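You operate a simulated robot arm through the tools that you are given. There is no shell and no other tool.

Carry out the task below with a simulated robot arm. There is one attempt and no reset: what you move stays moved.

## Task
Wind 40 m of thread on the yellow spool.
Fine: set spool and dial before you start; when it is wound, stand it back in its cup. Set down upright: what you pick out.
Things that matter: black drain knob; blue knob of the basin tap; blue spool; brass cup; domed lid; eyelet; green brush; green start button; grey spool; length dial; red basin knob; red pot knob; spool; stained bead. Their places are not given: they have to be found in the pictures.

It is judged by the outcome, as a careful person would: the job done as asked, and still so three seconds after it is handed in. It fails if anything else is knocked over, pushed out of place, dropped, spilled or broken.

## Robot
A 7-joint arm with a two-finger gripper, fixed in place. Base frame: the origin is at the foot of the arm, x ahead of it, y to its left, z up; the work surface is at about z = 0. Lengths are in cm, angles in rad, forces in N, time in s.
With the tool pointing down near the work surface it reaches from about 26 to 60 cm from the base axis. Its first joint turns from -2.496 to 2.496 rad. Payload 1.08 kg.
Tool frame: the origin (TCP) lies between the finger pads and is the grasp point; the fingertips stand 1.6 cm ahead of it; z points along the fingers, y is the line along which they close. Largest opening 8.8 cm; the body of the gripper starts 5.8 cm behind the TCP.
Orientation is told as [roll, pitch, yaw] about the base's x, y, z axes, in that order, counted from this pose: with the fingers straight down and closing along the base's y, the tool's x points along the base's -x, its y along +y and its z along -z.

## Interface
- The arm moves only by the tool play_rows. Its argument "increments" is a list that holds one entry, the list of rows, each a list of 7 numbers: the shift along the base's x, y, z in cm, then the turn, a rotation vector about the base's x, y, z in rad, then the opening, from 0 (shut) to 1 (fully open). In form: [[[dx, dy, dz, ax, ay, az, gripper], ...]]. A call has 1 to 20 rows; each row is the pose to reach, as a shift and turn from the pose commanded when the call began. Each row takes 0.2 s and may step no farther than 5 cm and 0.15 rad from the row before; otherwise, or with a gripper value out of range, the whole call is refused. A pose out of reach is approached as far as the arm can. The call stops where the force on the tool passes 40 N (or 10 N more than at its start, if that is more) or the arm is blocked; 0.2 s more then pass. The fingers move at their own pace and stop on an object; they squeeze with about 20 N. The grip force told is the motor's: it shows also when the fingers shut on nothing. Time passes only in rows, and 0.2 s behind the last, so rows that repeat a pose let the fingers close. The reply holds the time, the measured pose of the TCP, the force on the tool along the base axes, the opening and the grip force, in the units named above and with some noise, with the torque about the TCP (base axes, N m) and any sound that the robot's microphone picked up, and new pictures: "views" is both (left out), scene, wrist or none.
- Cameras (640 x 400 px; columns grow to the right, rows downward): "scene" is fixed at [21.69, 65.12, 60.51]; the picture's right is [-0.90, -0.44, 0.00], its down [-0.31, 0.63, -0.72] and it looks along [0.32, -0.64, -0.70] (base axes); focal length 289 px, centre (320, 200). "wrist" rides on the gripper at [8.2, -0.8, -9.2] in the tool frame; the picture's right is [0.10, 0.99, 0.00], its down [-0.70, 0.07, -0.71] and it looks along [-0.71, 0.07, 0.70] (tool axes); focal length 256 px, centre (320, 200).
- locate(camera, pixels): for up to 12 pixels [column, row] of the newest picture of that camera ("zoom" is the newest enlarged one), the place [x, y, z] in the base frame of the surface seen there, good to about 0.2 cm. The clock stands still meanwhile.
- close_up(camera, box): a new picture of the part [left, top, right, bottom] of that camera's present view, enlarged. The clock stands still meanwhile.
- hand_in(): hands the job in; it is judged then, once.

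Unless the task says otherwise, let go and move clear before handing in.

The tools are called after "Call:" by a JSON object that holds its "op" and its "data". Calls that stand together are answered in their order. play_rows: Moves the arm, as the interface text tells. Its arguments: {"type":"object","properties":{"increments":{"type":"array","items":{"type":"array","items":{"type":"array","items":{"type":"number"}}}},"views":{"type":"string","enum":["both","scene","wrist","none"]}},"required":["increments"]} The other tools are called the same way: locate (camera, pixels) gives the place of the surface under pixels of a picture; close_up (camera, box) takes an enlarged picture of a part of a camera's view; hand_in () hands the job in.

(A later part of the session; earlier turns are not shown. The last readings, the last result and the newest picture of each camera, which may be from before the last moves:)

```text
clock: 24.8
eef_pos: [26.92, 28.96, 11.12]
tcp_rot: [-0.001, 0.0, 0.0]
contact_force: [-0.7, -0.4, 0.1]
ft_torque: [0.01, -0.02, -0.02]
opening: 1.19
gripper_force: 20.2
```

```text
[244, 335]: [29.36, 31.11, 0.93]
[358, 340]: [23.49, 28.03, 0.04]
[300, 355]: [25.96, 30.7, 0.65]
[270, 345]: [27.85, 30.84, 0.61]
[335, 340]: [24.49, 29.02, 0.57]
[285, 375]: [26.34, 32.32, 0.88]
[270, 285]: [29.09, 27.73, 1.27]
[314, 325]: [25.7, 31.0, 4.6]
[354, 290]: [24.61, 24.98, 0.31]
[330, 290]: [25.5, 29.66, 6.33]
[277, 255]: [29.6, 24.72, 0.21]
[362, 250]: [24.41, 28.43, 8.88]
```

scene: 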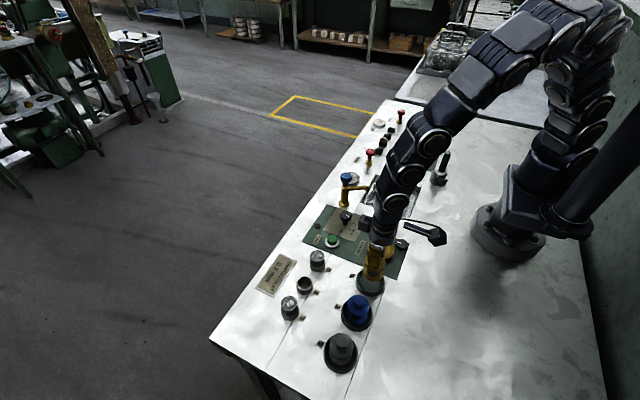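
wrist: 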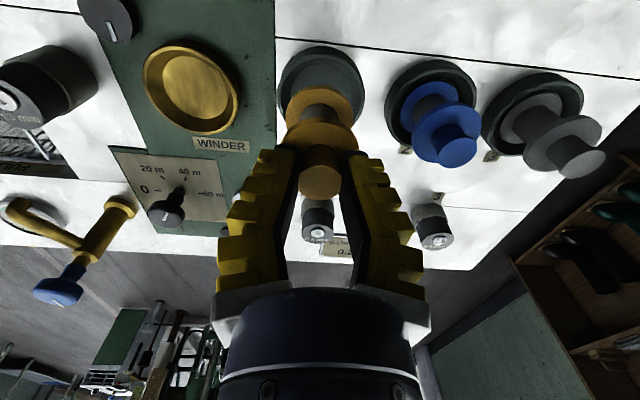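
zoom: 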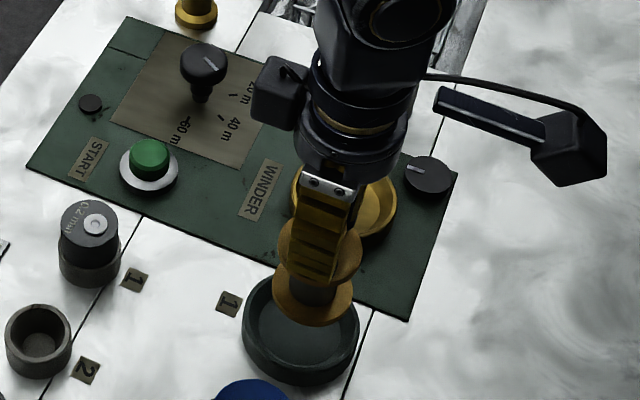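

Spool is centred at the TCP (hub at 26.8, 28.95). I'll carry it over the brass cup (27.35, 19.68) and hover above the rim.

Call:
{"op": "play_rows", "data": {"increments": [[[0.05, -0.8, 0.3, 0, 0, 0, 0.1], [0.1, -1.6, 0.5, 0, 0, 0, 0.1], [0.15, -2.6, 0.5, 0, 0, 0, 0.1], [0.2, -3.6, 0.5, 0, 0, 0, 0.1], [0.25, -4.6, 0.5, 0, 0, 0, 0.1], [0.3, -5.6, 0.5, 0, 0, 0, 0.1], [0.35, -6.6, 0.5, 0, 0, 0, 0.1], [0.4, -7.6, 0.5, 0, 0, 0, 0.1], [0.45, -8.5, 0.5, 0, 0, 0, 0.1], [0.5, -9.29, 0.2, 0, 0, 0, 0.1], [0.5, -9.29, -0.5, 0, 0, 0, 0.1], [0.5, -9.29, -1.2, 0, 0, 0, 0.1], [0.5, -9.29, -1.2, 0, 0, 0, 0.1]]]}}

Call:
{"op": "close_up", "data": {"camera": "wrist", "box": [200, 30, 440, 180]}}

Call:
{"op": "close_up", "data": {"camera": "scene", "box": [330, 190, 430, 290]}}

```text
clock: 27.6
eef_pos: [27.41, 19.77, 9.92]
tcp_rot: [0.0, 0.0, -0.001]
contact_force: [-0.2, 0.6, -0.5]
ft_torque: [-0.01, 0.01, 0.01]
opening: 1.12
gripper_force: 20.5
```

scene: 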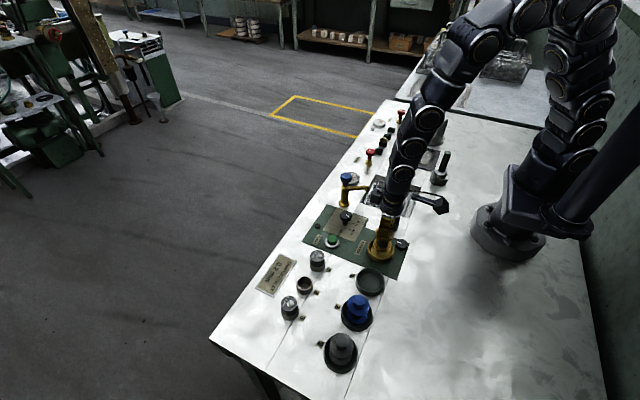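
wrist: 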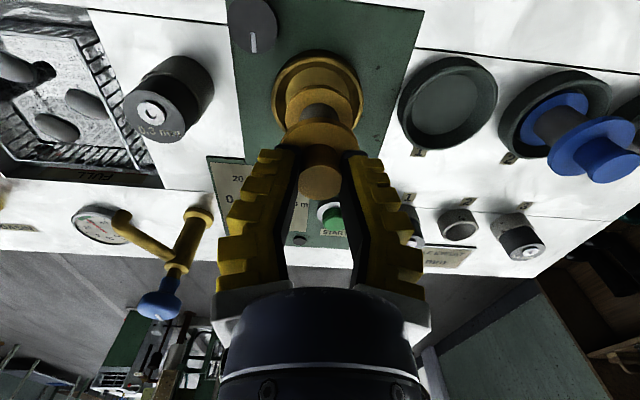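

```text
2.67 times, centred on (320, 105) of wrist
```

zoom: 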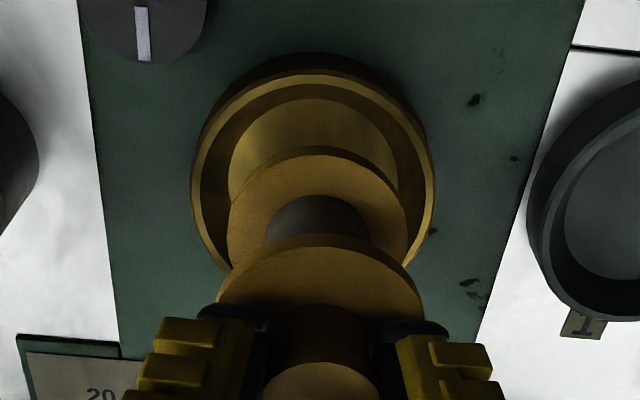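

```text
4.00 times, centred on (380, 240) of scene
```

zoom: 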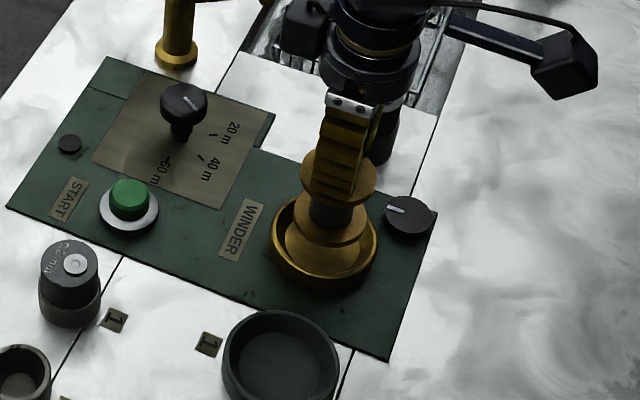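

The brass cup's rim centre is slightly left (313 vs 320 in the zoom), so I'll shift by (+0.06, -0.13) and lower slowly.

Call:
{"op": "play_rows", "data": {"increments": [[[0.06, -0.13, -0.4, 0, 0, 0, 0.1], [0.06, -0.13, -0.9, 0, 0, 0, 0.1], [0.06, -0.13, -1.4, 0, 0, 0, 0.1], [0.06, -0.13, -1.8, 0, 0, 0, 0.1], [0.06, -0.13, -2.1, 0, 0, 0, 0.1], [0.06, -0.13, -2.3, 0, 0, 0, 0.1], [0.06, -0.13, -2.4, 0, 0, 0, 0.1]]]}}

Call:
{"op": "close_up", "data": {"camera": "wrist", "box": [200, 30, 440, 180]}}

Call:
{"op": "close_up", "data": {"camera": "scene", "box": [330, 190, 430, 290]}}

```text
clock: 29.2
eef_pos: [27.41, 19.41, 7.5]
tcp_rot: [-0.001, -0.001, -0.001]
contact_force: [0.2, -0.4, -0.3]
ft_torque: [0.01, 0.01, -0.01]
opening: 1.15
gripper_force: 19.6
```

scene: 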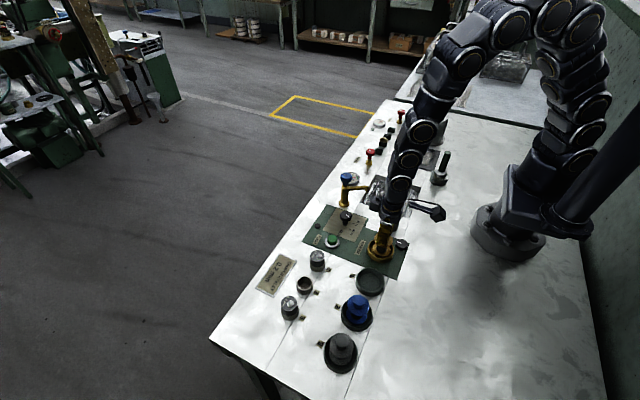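
wrist: 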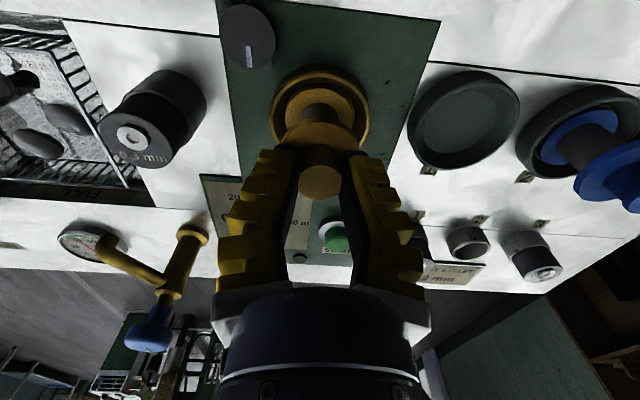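

```text
2.67 times, centred on (320, 105) of wrist
```

zoom: 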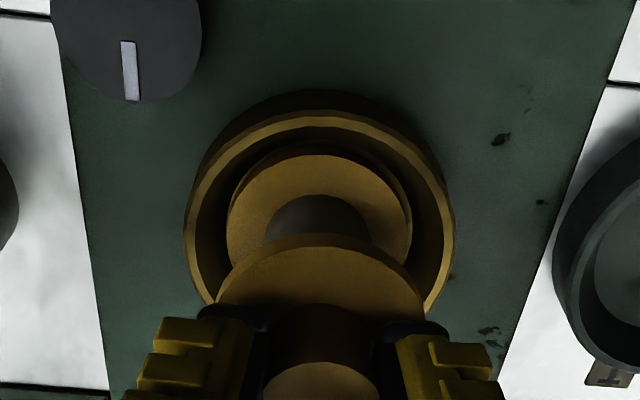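

```text
4.00 times, centred on (380, 240) of scene
```

zoom: 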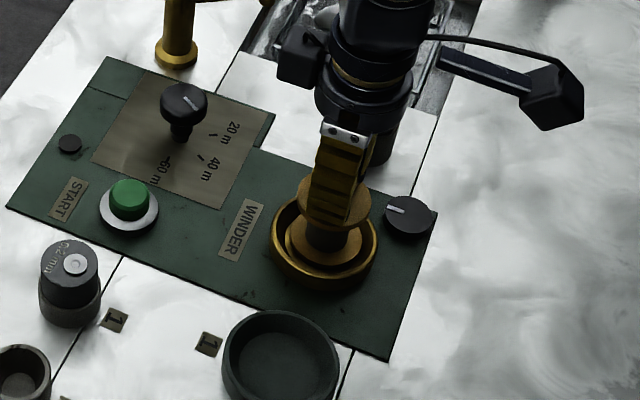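

The spool is centred in the brass cup (rim mid 319.5, flange mid 319). I'll lower the last few mm while watching the force.

Call:
{"op": "play_rows", "data": {"increments": [[[0, 0, -0.07, 0, 0, 0, 0.1], [0, 0, -0.14, 0, 0, 0, 0.1], [0, 0, -0.2, 0, 0, 0, 0.1]]], "views": "none"}}

```text
clock: 30.0
eef_pos: [27.36, 19.54, 7.25]
tcp_rot: [0.0, 0.001, 0.0]
contact_force: [-1.4, -0.7, 4.7]
ft_torque: [-0.01, -0.03, 0.0]
opening: 1.14
gripper_force: 20.1
```

The spool touches down (4.7 N) at the expected height. I'll open and rise.

Call:
{"op": "play_rows", "data": {"increments": [[[0, 0, -0.03, 0, 0, 0, 0.1], [0, 0, -0.03, 0, 0, 0, 0.2], [0, 0, -0.03, 0, 0, 0, 0.3], [0, 0, -0.03, 0, 0, 0, 0.4], [0, 0, -0.03, 0, 0, 0, 0.45], [0, 0, 0.5, 0, 0, 0, 0.45], [0, 0, 1.5, 0, 0, 0, 0.45], [0, 0, 3, 0, 0, 0, 0.45], [0, 0, 5, 0, 0, 0, 0.45], [0, 0, 7, 0, 0, 0, 0.45], [0, 0, 9, 0, 0, 0, 0.45], [0, 0, 9, 0, 0, 0, 0.45]]]}}

Call:
{"op": "close_up", "data": {"camera": "scene", "box": [330, 190, 430, 290]}}

```text
clock: 32.6
eef_pos: [27.39, 19.53, 16.32]
tcp_rot: [0.001, 0.0, 0.0]
contact_force: [0.1, 0.2, 0.4]
ft_torque: [-0.01, -0.02, -0.01]
opening: 4.41
gripper_force: 3.2
```

scene: 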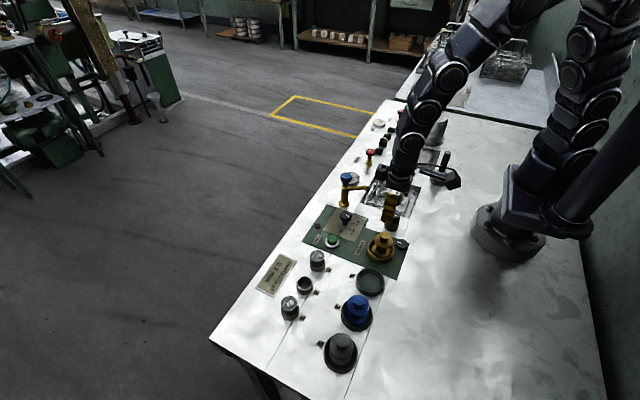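
wrist: 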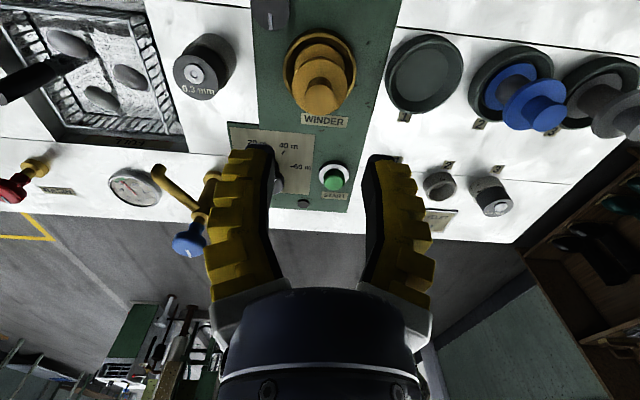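

```text
4.00 times, centred on (380, 240) of scene
```

zoom: 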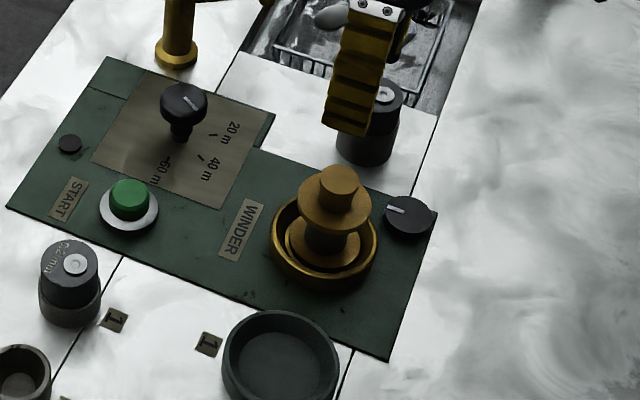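

The yellow spool stands upright in the brass cup. Now I'll measure the start button.

Call:
{"op": "close_up", "data": {"camera": "wrist", "box": [296, 150, 376, 200]}}

```text
8.00 times, centred on (336, 175) of wrist
```

zoom: 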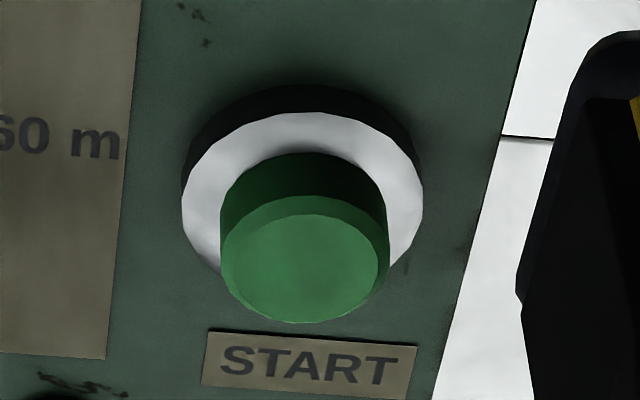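

Call:
{"op": "locate", "data": {"camera": "zoom", "pixels": [[300, 268], [228, 270], [376, 268], [300, 218], [300, 318], [190, 200], [420, 200]]}}

Call:
{"op": "locate", "data": {"camera": "scene", "pixels": [[332, 239], [317, 255], [305, 283], [316, 262]]}}

```text
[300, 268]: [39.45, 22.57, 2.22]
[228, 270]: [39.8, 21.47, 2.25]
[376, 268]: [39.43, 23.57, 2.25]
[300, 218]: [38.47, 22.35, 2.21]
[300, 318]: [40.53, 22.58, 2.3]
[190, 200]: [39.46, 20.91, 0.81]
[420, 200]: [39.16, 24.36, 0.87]
```

```text
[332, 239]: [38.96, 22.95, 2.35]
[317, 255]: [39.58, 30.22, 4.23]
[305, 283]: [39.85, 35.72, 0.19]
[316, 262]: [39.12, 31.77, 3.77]
```

The button centre is (39.4, 22.55), top z≈2.25. I'll shut the gripper and move above it.

Call:
{"op": "play_rows", "data": {"increments": [[[1.5, 0.375, 0, 0, 0, 0, 0], [3, 0.75, 0, 0, 0, 0, 0], [4.5, 1.125, 0, 0, 0, 0, 0], [6, 1.5, 0, 0, 0, 0, 0], [7.5, 1.875, 0, 0, 0, 0, 0], [9, 2.25, -1, 0, 0, 0, 0], [10.5, 2.625, -2.5, 0, 0, 0, 0], [12, 3.0, -4.5, 0, 0, 0, 0], [12, 3.0, -6.5, 0, 0, 0, 0], [12, 3.0, -8.5, 0, 0, 0, 0], [12, 3.0, -10, 0, 0, 0, 0], [12, 3.0, -11, 0, 0, 0, 0], [12, 3.0, -11, 0, 0, 0, 0]]]}}

Call:
{"op": "close_up", "data": {"camera": "wrist", "box": [240, 50, 400, 150]}}

Call:
{"op": "close_up", "data": {"camera": "scene", "box": [290, 190, 390, 270]}}

```text
clock: 35.4
eef_pos: [39.49, 22.53, 5.4]
tcp_rot: [0.002, -0.001, -0.001]
contact_force: [-0.6, -0.1, 0.1]
ft_torque: [-0.01, 0.01, 0.01]
opening: 0.01
gripper_force: 20.0
```

scene: 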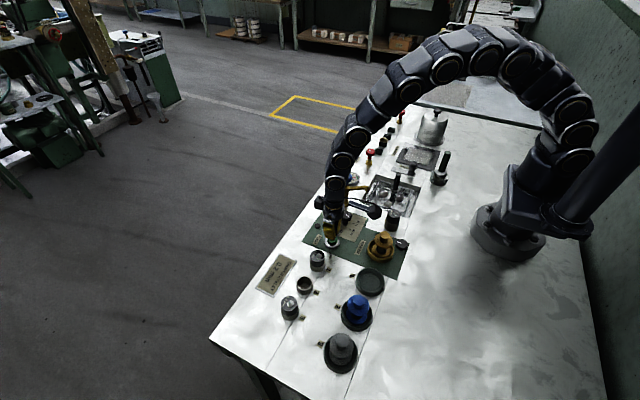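
wrist: 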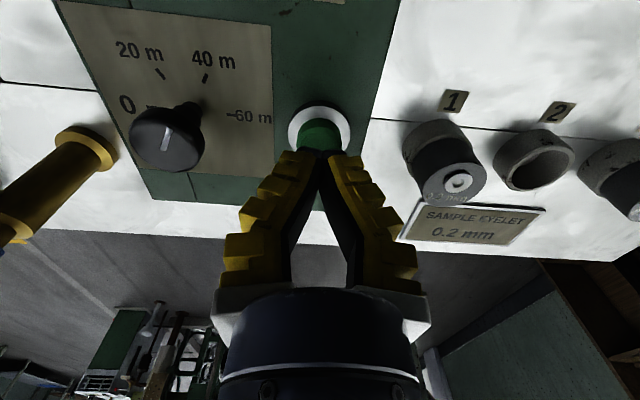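

```text
4.00 times, centred on (320, 100) of wrist
```

zoom: 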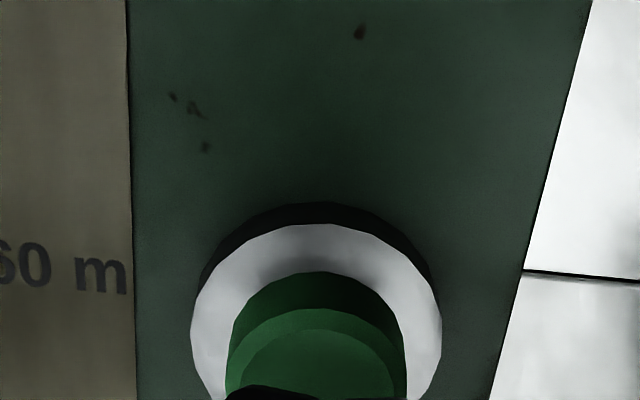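

```text
5.00 times, centred on (340, 230) of scene
```

zoom: 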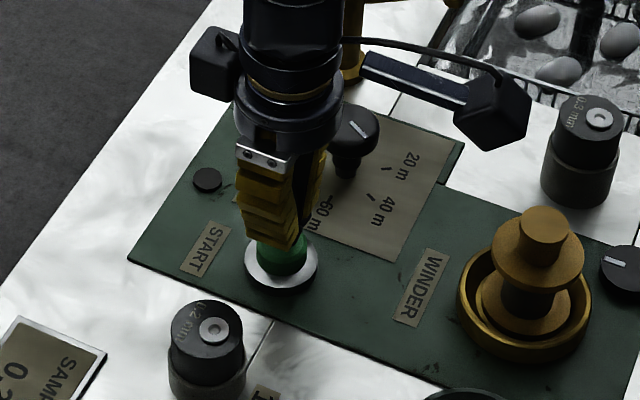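

Fingertips are right above the green button. I'll press down gently.

Call:
{"op": "play_rows", "data": {"increments": [[[0, 0, -0.7, 0, 0, 0, 0], [0, 0, -1.2, 0, 0, 0, 0], [0, 0, -1.5, 0, 0, 0, 0], [0, 0, -1.65, 0, 0, 0, 0], [0, 0, -1.75, 0, 0, 0, 0]]], "views": "scene"}}

```text
clock: 36.6
eef_pos: [39.44, 22.56, 3.53]
tcp_rot: [0.001, 0.0, -0.002]
contact_force: [0.9, -1.6, 1.2]
ft_torque: [-0.02, -0.02, 0.04]
opening: 0.6
gripper_force: 21.5
heard: click
```

scene: 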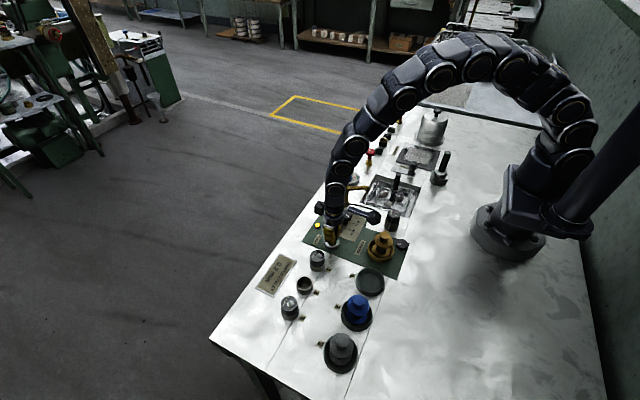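

A click was heard and the lamp at (318,226) is lit, so the winder is running. I'll rise straight up and wait clear.

Call:
{"op": "play_rows", "data": {"increments": [[[0, 0, 1, 0, 0, 0, 0], [0, 0, 3, 0, 0, 0, 0], [0, 0, 5, 0, 0, 0, 0], [0, 0, 7, 0, 0, 0, 0], [0, 0, 9, 0, 0, 0, 0], [0, 0, 11, 0, 0, 0, 0.2], [0, 0, 11, 0, 0, 0, 0.45]]]}}

Call:
{"op": "close_up", "data": {"camera": "scene", "box": [290, 190, 420, 280]}}

```text
clock: 38.2
eef_pos: [39.22, 22.68, 14.48]
tcp_rot: [0.0, 0.0, 0.001]
contact_force: [-0.9, -0.3, 0.0]
ft_torque: [-0.01, 0.02, 0.01]
opening: 4.43
gripper_force: 3.3
```

scene: 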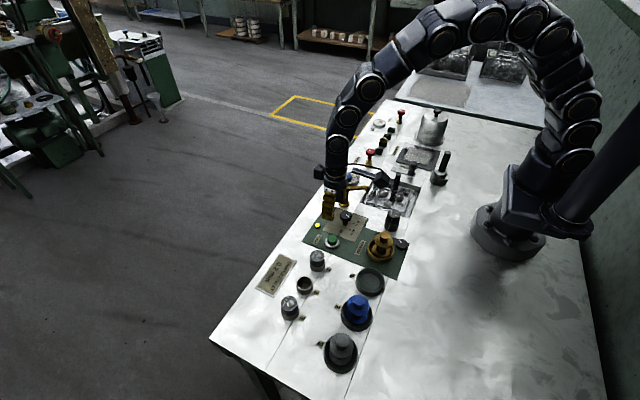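
wrist: 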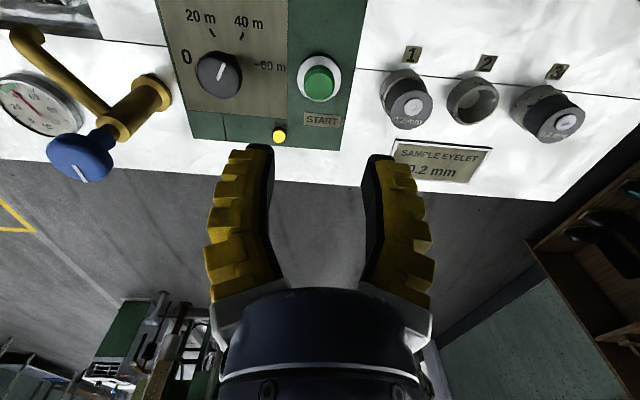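

```text
4.44 times, centred on (355, 235) of scene
```

zoom: 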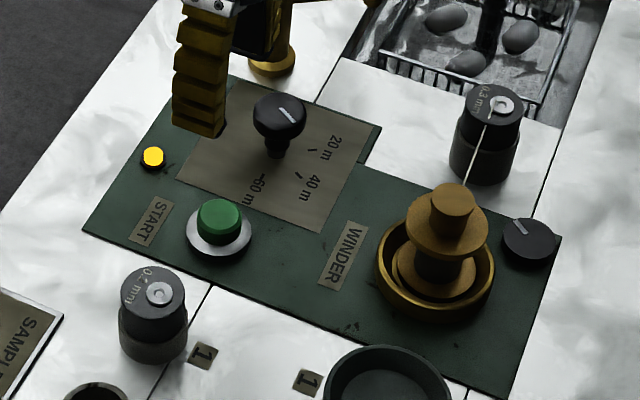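

The winder is running (yellow lamp on, thread from the eyelet to the spool). I'll wait in place and watch.

Call:
{"op": "play_rows", "data": {"increments": [[[0, 0, 11, 0, 0, 0, 0.45], [0, 0, 11, 0, 0, 0, 0.45]]], "views": "none"}}

```text
refused: row 1 steps farther than a row can; nothing moved
```

The relative shift was wrong since the call starts from the current pose. I'll wait with zero shifts.

Call:
{"op": "play_rows", "data": {"increments": [[[0, 0, 0, 0, 0, 0, 0.45], [0, 0, 0, 0, 0, 0, 0.45], [0, 0, 0, 0, 0, 0, 0.45], [0, 0, 0, 0, 0, 0, 0.45], [0, 0, 0, 0, 0, 0, 0.45], [0, 0, 0, 0, 0, 0, 0.45], [0, 0, 0, 0, 0, 0, 0.45], [0, 0, 0, 0, 0, 0, 0.45], [0, 0, 0, 0, 0, 0, 0.45], [0, 0, 0, 0, 0, 0, 0.45], [0, 0, 0, 0, 0, 0, 0.45], [0, 0, 0, 0, 0, 0, 0.45], [0, 0, 0, 0, 0, 0, 0.45], [0, 0, 0, 0, 0, 0, 0.45], [0, 0, 0, 0, 0, 0, 0.45], [0, 0, 0, 0, 0, 0, 0.45], [0, 0, 0, 0, 0, 0, 0.45], [0, 0, 0, 0, 0, 0, 0.45], [0, 0, 0, 0, 0, 0, 0.45], [0, 0, 0, 0, 0, 0, 0.45]]], "views": "scene"}}

Call:
{"op": "close_up", "data": {"camera": "scene", "box": [290, 190, 420, 280]}}

```text
clock: 42.4
eef_pos: [39.43, 22.58, 14.34]
tcp_rot: [0.0, 0.0, 0.0]
contact_force: [-0.2, -1.0, -0.1]
ft_torque: [0.03, 0.01, -0.02]
opening: 4.42
gripper_force: 3.8
```

scene: 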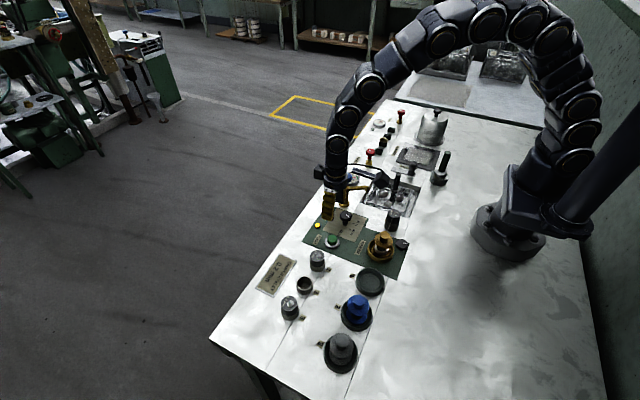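

```text
4.44 times, centred on (355, 235) of scene
```

zoom: 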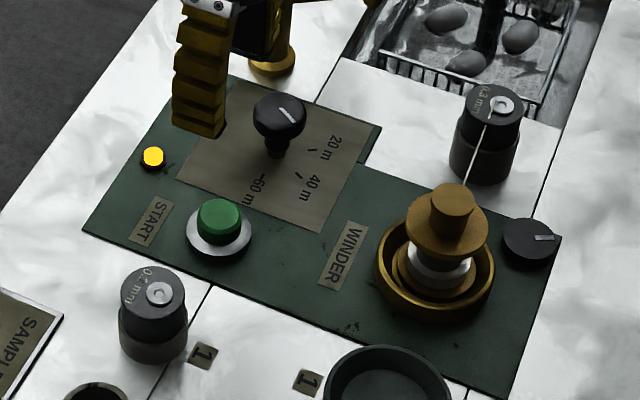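

Thread is building up on the spool and the small indicator at (402,244) is turning. I'll keep waiting.

Call:
{"op": "play_rows", "data": {"increments": [[[0, 0, 0, 0, 0, 0, 0.45], [0, 0, 0, 0, 0, 0, 0.45], [0, 0, 0, 0, 0, 0, 0.45], [0, 0, 0, 0, 0, 0, 0.45], [0, 0, 0, 0, 0, 0, 0.45], [0, 0, 0, 0, 0, 0, 0.45], [0, 0, 0, 0, 0, 0, 0.45], [0, 0, 0, 0, 0, 0, 0.45], [0, 0, 0, 0, 0, 0, 0.45], [0, 0, 0, 0, 0, 0, 0.45], [0, 0, 0, 0, 0, 0, 0.45], [0, 0, 0, 0, 0, 0, 0.45], [0, 0, 0, 0, 0, 0, 0.45], [0, 0, 0, 0, 0, 0, 0.45], [0, 0, 0, 0, 0, 0, 0.45], [0, 0, 0, 0, 0, 0, 0.45], [0, 0, 0, 0, 0, 0, 0.45], [0, 0, 0, 0, 0, 0, 0.45], [0, 0, 0, 0, 0, 0, 0.45], [0, 0, 0, 0, 0, 0, 0.45]]], "views": "scene"}}

Call:
{"op": "close_up", "data": {"camera": "scene", "box": [290, 190, 420, 280]}}

```text
clock: 46.6
eef_pos: [39.4, 22.57, 14.5]
tcp_rot: [0.0, 0.0, -0.001]
contact_force: [-0.1, -0.8, -0.8]
ft_torque: [-0.04, 0.03, -0.01]
opening: 4.44
gripper_force: 3.5
```

scene: 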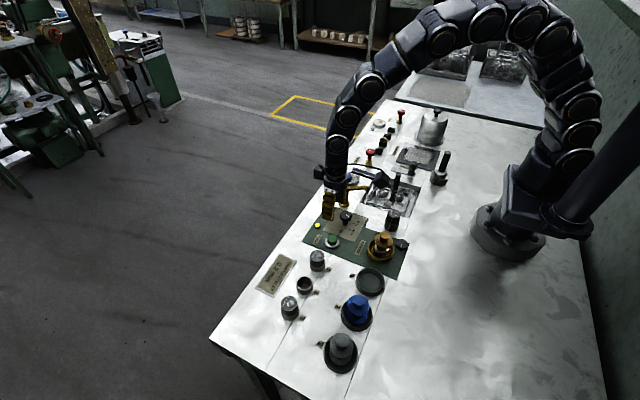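

```text
4.44 times, centred on (355, 235) of scene
```

zoom: 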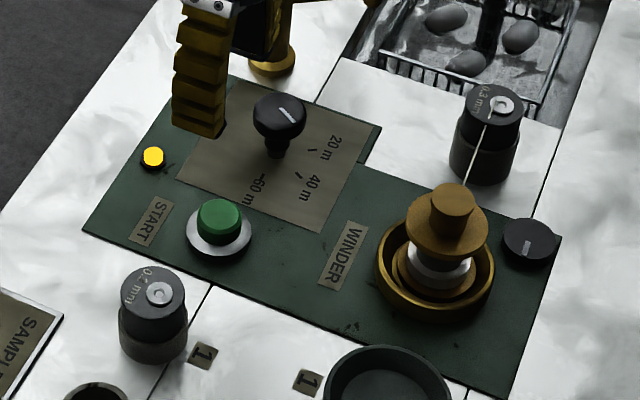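

Still running (lamp on). I'll continue waiting.

Call:
{"op": "play_rows", "data": {"increments": [[[0, 0, 0, 0, 0, 0, 0.45], [0, 0, 0, 0, 0, 0, 0.45], [0, 0, 0, 0, 0, 0, 0.45], [0, 0, 0, 0, 0, 0, 0.45], [0, 0, 0, 0, 0, 0, 0.45], [0, 0, 0, 0, 0, 0, 0.45], [0, 0, 0, 0, 0, 0, 0.45], [0, 0, 0, 0, 0, 0, 0.45], [0, 0, 0, 0, 0, 0, 0.45], [0, 0, 0, 0, 0, 0, 0.45], [0, 0, 0, 0, 0, 0, 0.45], [0, 0, 0, 0, 0, 0, 0.45], [0, 0, 0, 0, 0, 0, 0.45], [0, 0, 0, 0, 0, 0, 0.45], [0, 0, 0, 0, 0, 0, 0.45], [0, 0, 0, 0, 0, 0, 0.45], [0, 0, 0, 0, 0, 0, 0.45], [0, 0, 0, 0, 0, 0, 0.45], [0, 0, 0, 0, 0, 0, 0.45], [0, 0, 0, 0, 0, 0, 0.45]]], "views": "scene"}}

Call:
{"op": "close_up", "data": {"camera": "scene", "box": [290, 190, 420, 280]}}

```text
clock: 50.8
eef_pos: [39.39, 22.52, 14.56]
tcp_rot: [-0.001, 0.0, -0.001]
contact_force: [0.0, -0.5, 0.3]
ft_torque: [0.01, 0.01, -0.03]
opening: 4.42
gripper_force: 3.6
```

scene: 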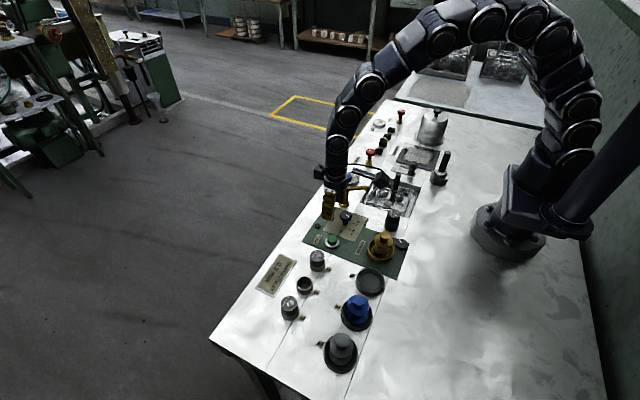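

```text
4.44 times, centred on (355, 235) of scene
```

zoom: 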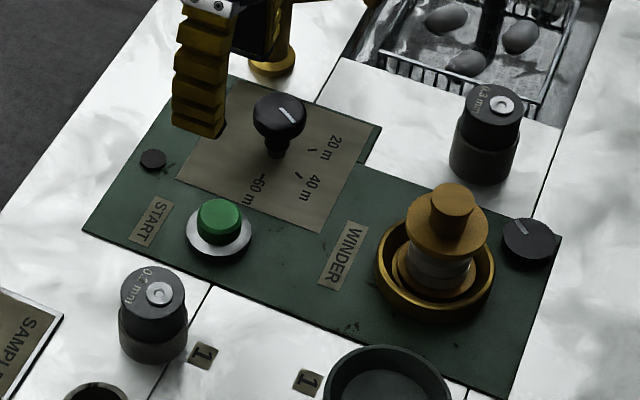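

The lamp is off and the thread line has gone, so winding is finished. I'll move back above the spool.

Call:
{"op": "play_rows", "data": {"increments": [[[-1.5, -0.375, 0.5, 0, 0, 0, 0.5], [-3, -0.75, 1, 0, 0, 0, 0.5], [-4.5, -1.125, 1, 0, 0, 0, 0.5], [-6, -1.5, 1, 0, 0, 0, 0.5], [-7.5, -1.875, 1, 0, 0, 0, 0.5], [-9, -2.25, 1, 0, 0, 0, 0.5], [-10.5, -2.625, 0.5, 0, 0, 0, 0.5], [-12, -3.0, -0.5, 0, 0, 0, 0.5], [-12, -3.0, -1.5, 0, 0, 0, 0.5], [-12, -3.0, -3, 0, 0, 0, 0.5], [-12, -3.0, -4, 0, 0, 0, 0.5], [-12, -3.0, -4, 0, 0, 0, 0.5]]]}}

Call:
{"op": "close_up", "data": {"camera": "wrist", "box": [200, 30, 440, 180]}}

```text
clock: 53.4
eef_pos: [27.44, 19.64, 10.37]
tcp_rot: [0.0, -0.001, 0.0]
contact_force: [0.8, -0.4, 0.2]
ft_torque: [-0.04, 0.02, 0.0]
opening: 4.85
gripper_force: 3.3
```

scene: 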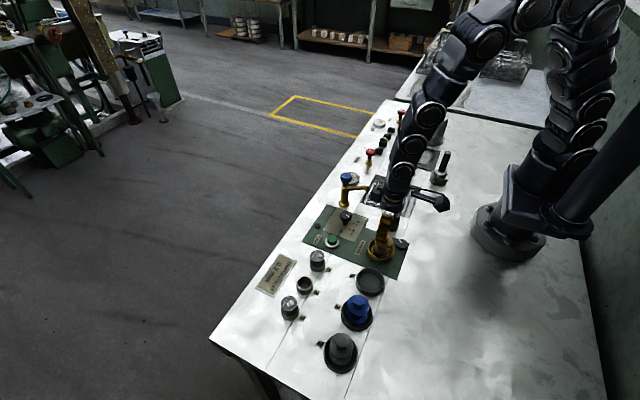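
wrist: 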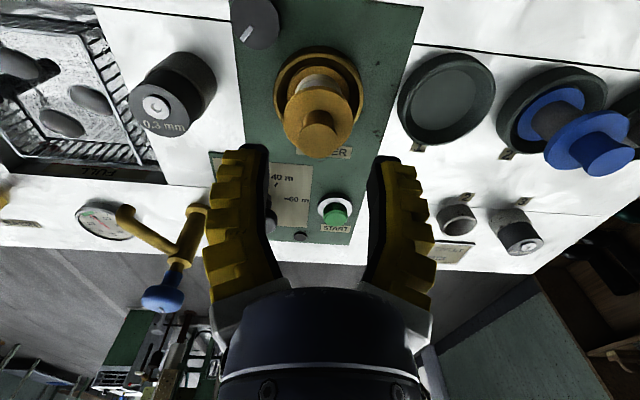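

```text
2.67 times, centred on (320, 105) of wrist
```

zoom: 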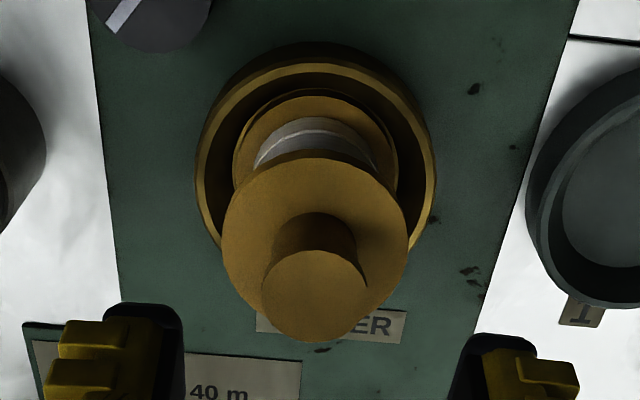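

Call:
{"op": "locate", "data": {"camera": "zoom", "pixels": [[314, 295], [264, 295], [366, 295], [314, 253], [314, 338], [223, 240], [408, 240]]}}

Call:
{"op": "locate", "data": {"camera": "wrist", "pixels": [[400, 90], [494, 95], [450, 55], [440, 146], [447, 85], [415, 92], [478, 92], [450, 65]]}}

```text
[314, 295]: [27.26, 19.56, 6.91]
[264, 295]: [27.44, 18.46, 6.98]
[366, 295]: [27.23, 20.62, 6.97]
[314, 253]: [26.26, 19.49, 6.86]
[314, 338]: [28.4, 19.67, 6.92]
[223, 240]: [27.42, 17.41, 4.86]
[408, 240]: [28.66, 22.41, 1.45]
```

```text
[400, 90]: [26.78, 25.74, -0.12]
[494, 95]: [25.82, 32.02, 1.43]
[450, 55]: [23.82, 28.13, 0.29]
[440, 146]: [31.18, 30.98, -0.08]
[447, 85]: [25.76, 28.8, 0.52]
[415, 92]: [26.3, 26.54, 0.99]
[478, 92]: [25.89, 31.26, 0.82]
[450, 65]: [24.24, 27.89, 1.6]
```

The hub is at (27.3, 19.55), top z≈6.95. I'll lower to the same grip height, close, and lift gently.

Call:
{"op": "play_rows", "data": {"increments": [[[-0.08, -0.08, -1, 0, 0, 0, 0.5], [-0.08, -0.08, -2, 0, 0, 0, 0.5], [-0.08, -0.08, -2.9, 0, 0, 0, 0.5], [-0.08, -0.08, -3.45, 0, 0, 0, 0.5], [-0.08, -0.08, -3.45, 0, 0, 0, 0.4], [-0.08, -0.08, -3.45, 0, 0, 0, 0.3], [-0.08, -0.08, -3.45, 0, 0, 0, 0.2], [-0.08, -0.08, -3.45, 0, 0, 0, 0.1], [-0.08, -0.08, -3.45, 0, 0, 0, 0.1], [-0.08, -0.08, -3.45, 0, 0, 0, 0.1]]]}}

Call:
{"op": "close_up", "data": {"camera": "wrist", "box": [200, 80, 440, 230]}}

```text
clock: 55.6
eef_pos: [27.33, 19.51, 7.16]
tcp_rot: [0.0, -0.001, 0.001]
contact_force: [-2.0, -1.3, 10.6]
ft_torque: [-0.02, 0.02, -0.01]
opening: 1.64
gripper_force: 20.0
```

scene: 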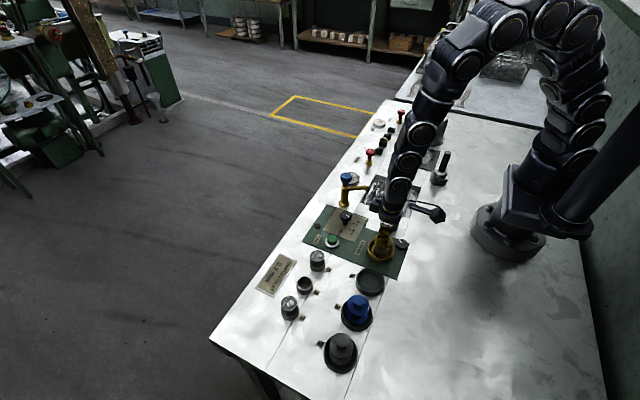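
wrist: 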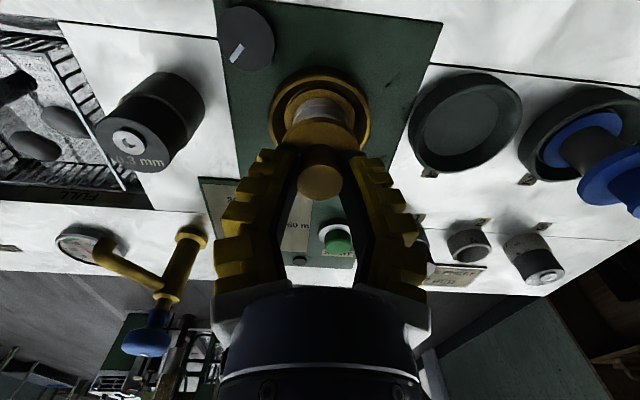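

```text
2.67 times, centred on (320, 155) of wrist
```

zoom: 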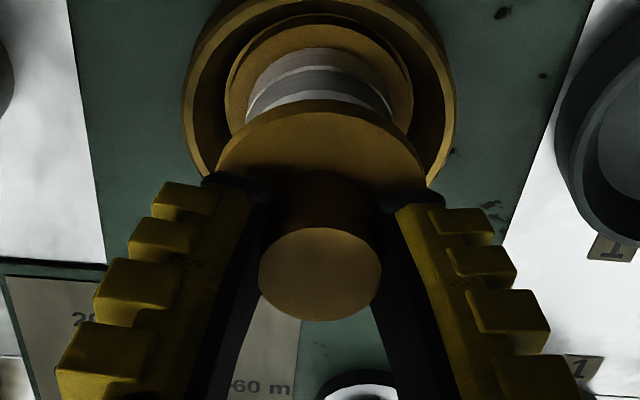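

The grip matches the earlier good one. I'll lift, carry the spool over cup 1 and hover.

Call:
{"op": "play_rows", "data": {"increments": [[[0, 0, 0.3, 0, 0, 0, 0.1], [0, 0, 0.8, 0, 0, 0, 0.1], [0, 0, 1.6, 0, 0, 0, 0.1], [0, 0, 2.6, 0, 0, 0, 0.1], [0, 0, 3.6, 0, 0, 0, 0.1], [-0.04, 0.8, 4.2, 0, 0, 0, 0.1], [-0.09, 1.8, 4.5, 0, 0, 0, 0.1], [-0.14, 2.9, 4.5, 0, 0, 0, 0.1], [-0.19, 4, 4.5, 0, 0, 0, 0.1], [-0.24, 5.1, 4.5, 0, 0, 0, 0.1], [-0.29, 6.2, 4.5, 0, 0, 0, 0.1], [-0.34, 7.3, 4.5, 0, 0, 0, 0.1], [-0.4, 8.3, 4.5, 0, 0, 0, 0.1], [-0.45, 9.1, 4.2, 0, 0, 0, 0.1], [-0.48, 9.53, 3.6, 0, 0, 0, 0.1], [-0.48, 9.53, 2.8, 0, 0, 0, 0.1], [-0.48, 9.53, 2.8, 0, 0, 0, 0.1]]]}}

Call:
{"op": "close_up", "data": {"camera": "wrist", "box": [200, 30, 440, 180]}}

Call:
{"op": "close_up", "data": {"camera": "scene", "box": [320, 230, 420, 320]}}

```text
clock: 59.2
eef_pos: [26.79, 29.01, 9.77]
tcp_rot: [0.0, 0.001, 0.0]
contact_force: [0.5, -0.5, -0.1]
ft_torque: [-0.01, 0.01, -0.04]
opening: 1.29
gripper_force: 20.2
```

scene: 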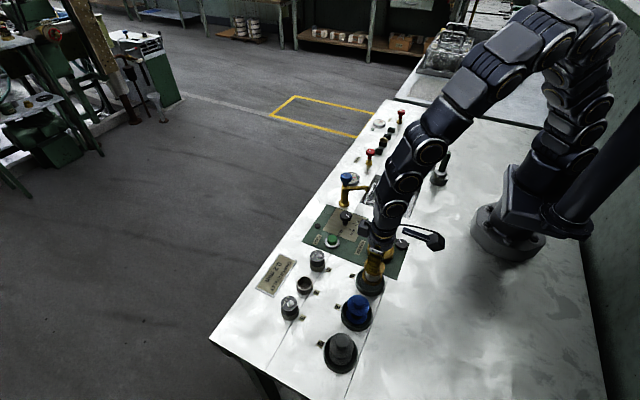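
wrist: 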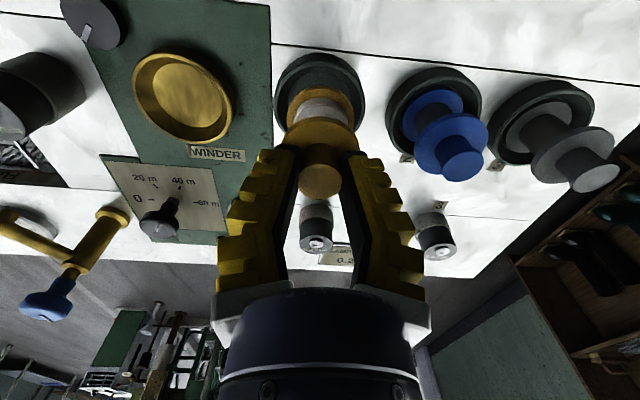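

```text
2.67 times, centred on (320, 105) of wrist
```

zoom: 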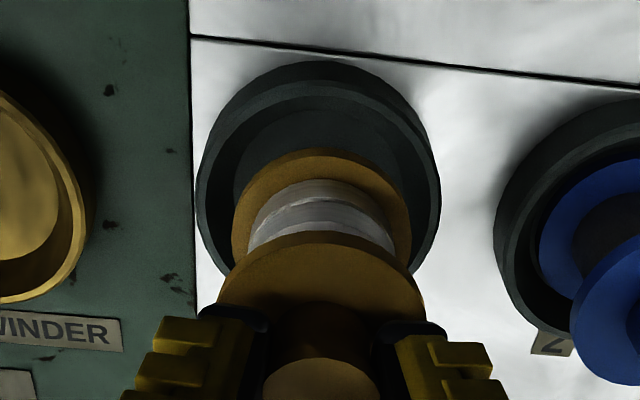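

```text
4.44 times, centred on (370, 275) of scene
```

zoom: 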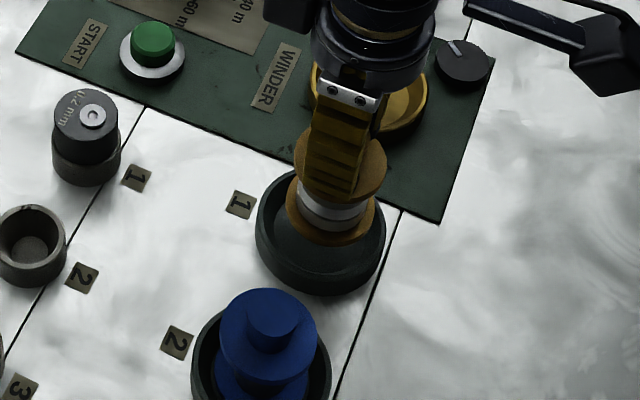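

In the wrist view the spool is laterally centred on the cup. In the scene view the flange (mid 331) looks right of the rim (mid 321), so I'll measure.

Call:
{"op": "locate", "data": {"camera": "zoom", "pixels": [[258, 225], [384, 225], [262, 200], [375, 200], [310, 270], [287, 205], [376, 210], [330, 246], [300, 230], [365, 235]]}}

Call:
{"op": "close_up", "data": {"camera": "scene", "box": [345, 250, 395, 305]}}

```text
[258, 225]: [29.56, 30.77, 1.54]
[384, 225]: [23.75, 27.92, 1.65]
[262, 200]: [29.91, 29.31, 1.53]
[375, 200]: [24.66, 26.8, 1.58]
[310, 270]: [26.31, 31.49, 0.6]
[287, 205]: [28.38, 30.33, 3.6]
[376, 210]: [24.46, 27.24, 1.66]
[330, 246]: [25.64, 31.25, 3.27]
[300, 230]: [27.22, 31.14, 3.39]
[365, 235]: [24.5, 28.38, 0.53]
```

```text
7.27 times, centred on (370, 278) of scene
```

zoom: 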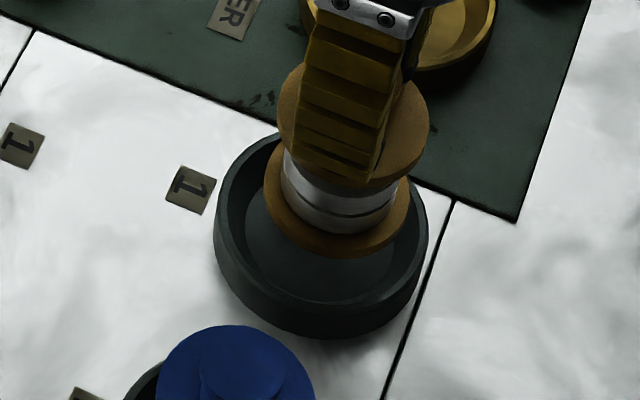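

The two views differ by about 2-3 mm, so I'll lower until just above the rim, where perspective matters less, and compare again.

Call:
{"op": "play_rows", "data": {"increments": [[[0, -0.05, -0.5, 0, 0, 0, 0.1], [0, -0.05, -1.0, 0, 0, 0, 0.1], [0, -0.05, -1.4, 0, 0, 0, 0.1], [0, -0.05, -1.4, 0, 0, 0, 0.1]]]}}

Call:
{"op": "close_up", "data": {"camera": "wrist", "box": [200, 30, 440, 180]}}

Call:
{"op": "close_up", "data": {"camera": "scene", "box": [345, 250, 395, 305]}}

```text
clock: 60.2
eef_pos: [26.85, 28.93, 8.41]
tcp_rot: [0.001, -0.001, -0.001]
contact_force: [-0.2, 0.5, -0.4]
ft_torque: [-0.01, -0.02, -0.01]
opening: 1.28
gripper_force: 19.7
```

scene: 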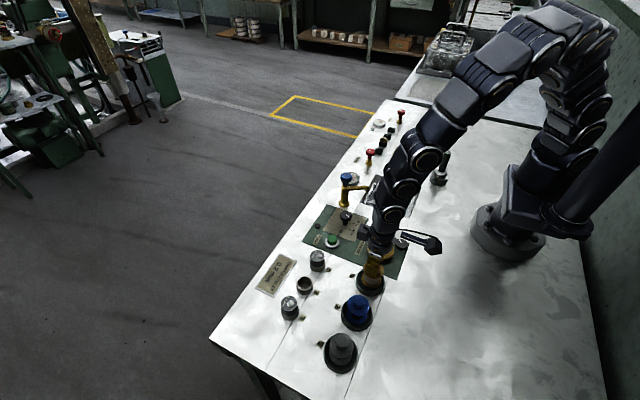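
wrist: 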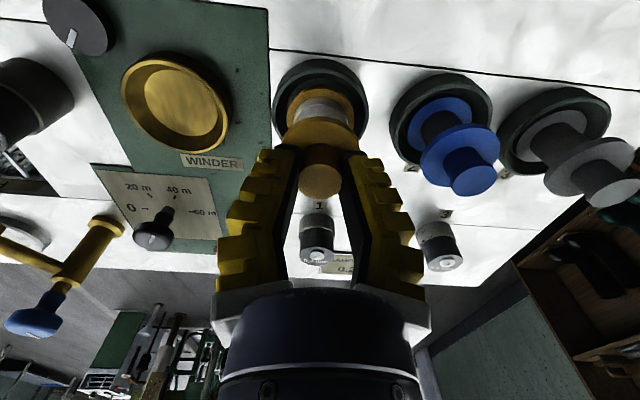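

```text
2.67 times, centred on (320, 105) of wrist
```

zoom: 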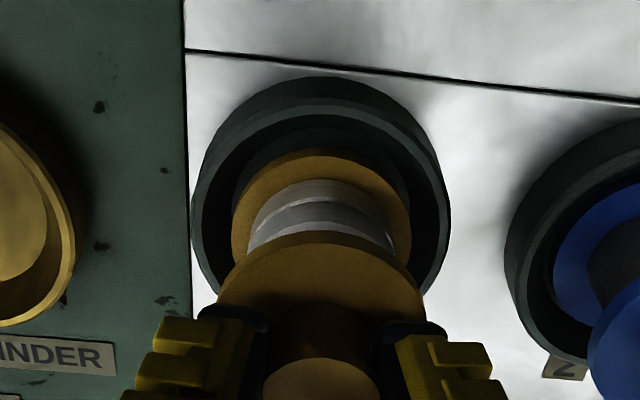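

```text
7.27 times, centred on (370, 278) of scene
```

zoom: 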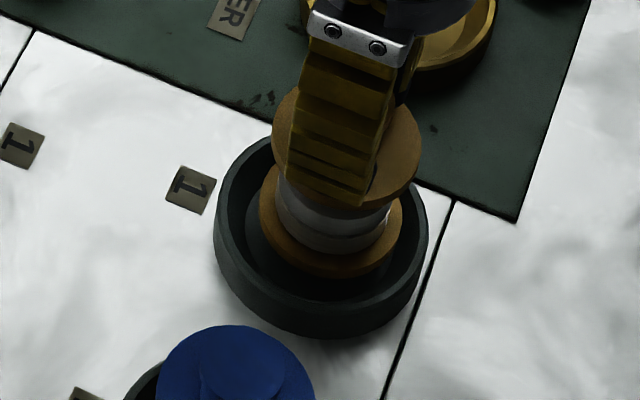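

Both views now agree that the spool should go about +0.2 in x. I'll shift and check.

Call:
{"op": "play_rows", "data": {"increments": [[[0.12, 0, 0, 0, 0, 0, 0.1], [0.22, 0, -0.2, 0, 0, 0, 0.1], [0.22, 0, -0.4, 0, 0, 0, 0.1], [0.22, 0, -0.4, 0, 0, 0, 0.1]]]}}

Call:
{"op": "close_up", "data": {"camera": "wrist", "box": [200, 30, 440, 180]}}

Call:
{"op": "close_up", "data": {"camera": "scene", "box": [345, 250, 395, 305]}}

```text
clock: 61.2
eef_pos: [27.12, 28.88, 8.07]
tcp_rot: [0.0, -0.001, -0.001]
contact_force: [0.0, -0.7, 0.1]
ft_torque: [0.03, 0.0, 0.01]
opening: 1.25
gripper_force: 19.8
```

scene: 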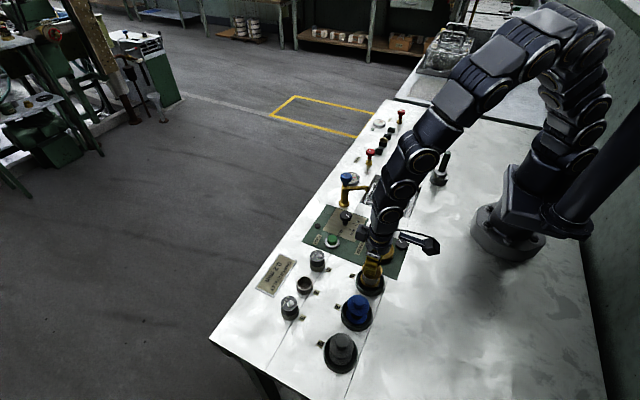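
wrist: 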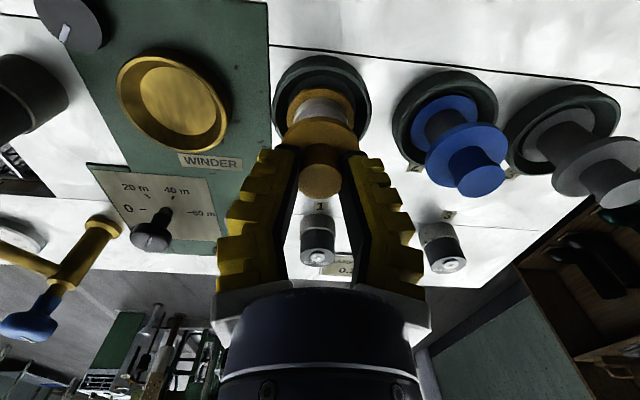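

```text
2.67 times, centred on (320, 105) of wrist
```

zoom: 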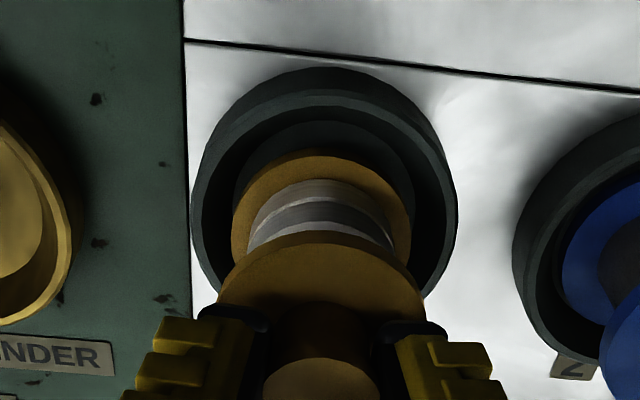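

```text
7.27 times, centred on (370, 278) of scene
```

zoom: 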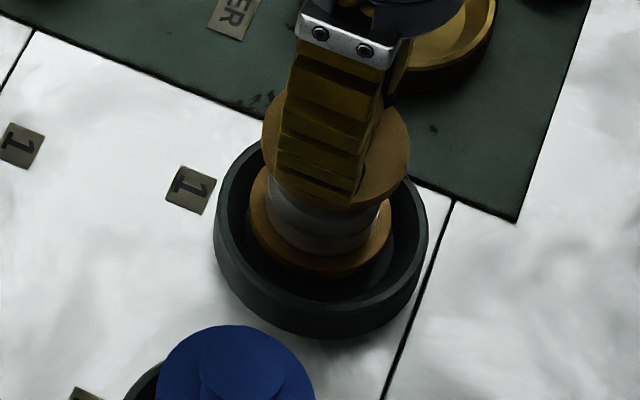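

The spool now looks centred in the cup in both views. I'll lower the last 0.7 cm gently.

Call:
{"op": "play_rows", "data": {"increments": [[[0, 0.04, -0.2, 0, 0, 0, 0.1], [0, 0.04, -0.4, 0, 0, 0, 0.1], [0, 0.04, -0.55, 0, 0, 0, 0.1], [0, 0.04, -0.65, 0, 0, 0, 0.1], [0, 0.04, -0.72, 0, 0, 0, 0.1]]]}}

Call:
{"op": "close_up", "data": {"camera": "scene", "box": [345, 250, 395, 305]}}

Call:
{"op": "close_up", "data": {"camera": "wrist", "box": [200, 30, 440, 180]}}

```text
clock: 62.4
eef_pos: [27.09, 28.88, 7.28]
tcp_rot: [-0.001, 0.0, -0.001]
contact_force: [-0.7, 0.2, -0.1]
ft_torque: [0.04, -0.01, 0.02]
opening: 1.22
gripper_force: 20.3
```

scene: 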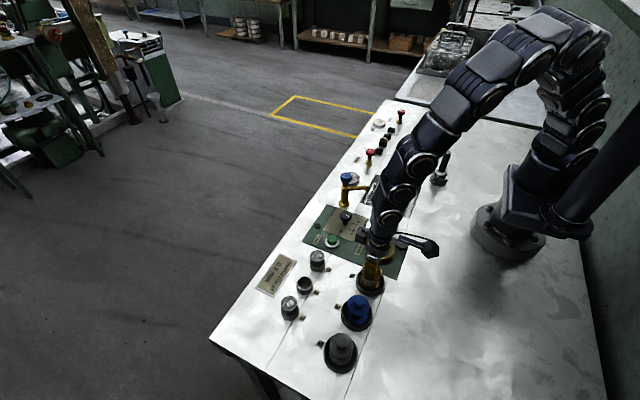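
wrist: 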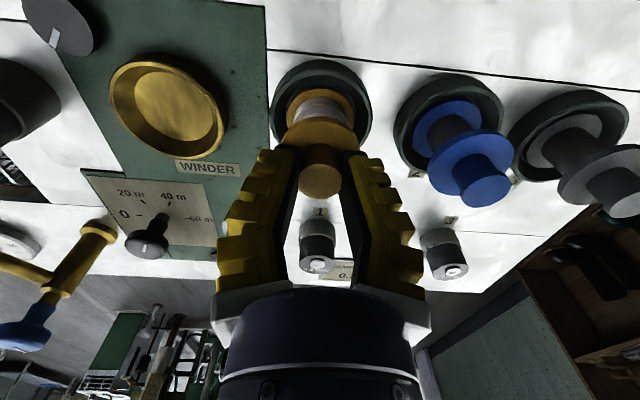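

```text
7.27 times, centred on (370, 278) of scene
```

zoom: 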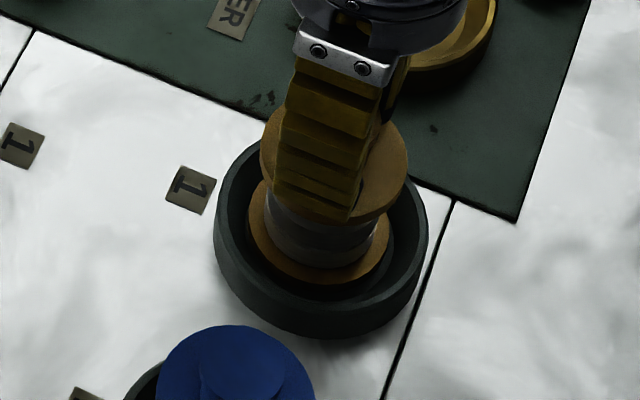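

```text
2.67 times, centred on (320, 105) of wrist
```

zoom: 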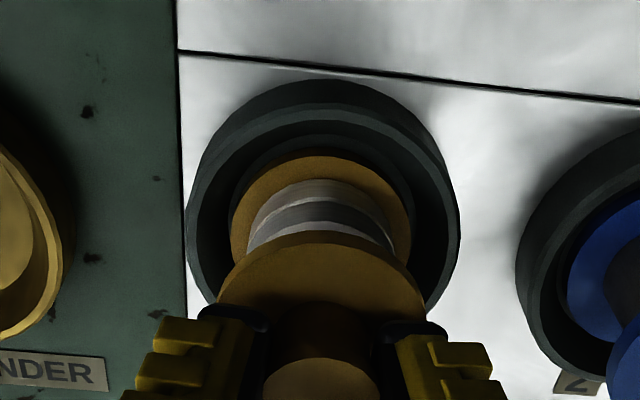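

No contact yet; a tiny centring correction (-0.06, +0.08), then down until touch.

Call:
{"op": "play_rows", "data": {"increments": [[[-0.06, 0.08, 0, 0, 0, 0, 0.1], [-0.06, 0.08, -0.06, 0, 0, 0, 0.1], [-0.06, 0.08, -0.12, 0, 0, 0, 0.1]]], "views": "none"}}

```text
clock: 63.2
eef_pos: [26.95, 28.95, 7.29]
tcp_rot: [0.001, 0.001, 0.002]
contact_force: [0.5, 0.4, -0.2]
ft_torque: [0.02, 0.01, 0.0]
opening: 1.24
gripper_force: 19.8
```

Call:
{"op": "play_rows", "data": {"increments": [[[0, 0, -0.05, 0, 0, 0, 0.1], [0, 0, -0.1, 0, 0, 0, 0.1]]], "views": "none"}}

```text
clock: 63.8
eef_pos: [26.95, 29.21, 7.27]
tcp_rot: [0.0, 0.001, 0.0]
contact_force: [-3.4, -1.0, 9.6]
ft_torque: [0.0, 0.03, -0.01]
opening: 1.27
gripper_force: 20.4
```

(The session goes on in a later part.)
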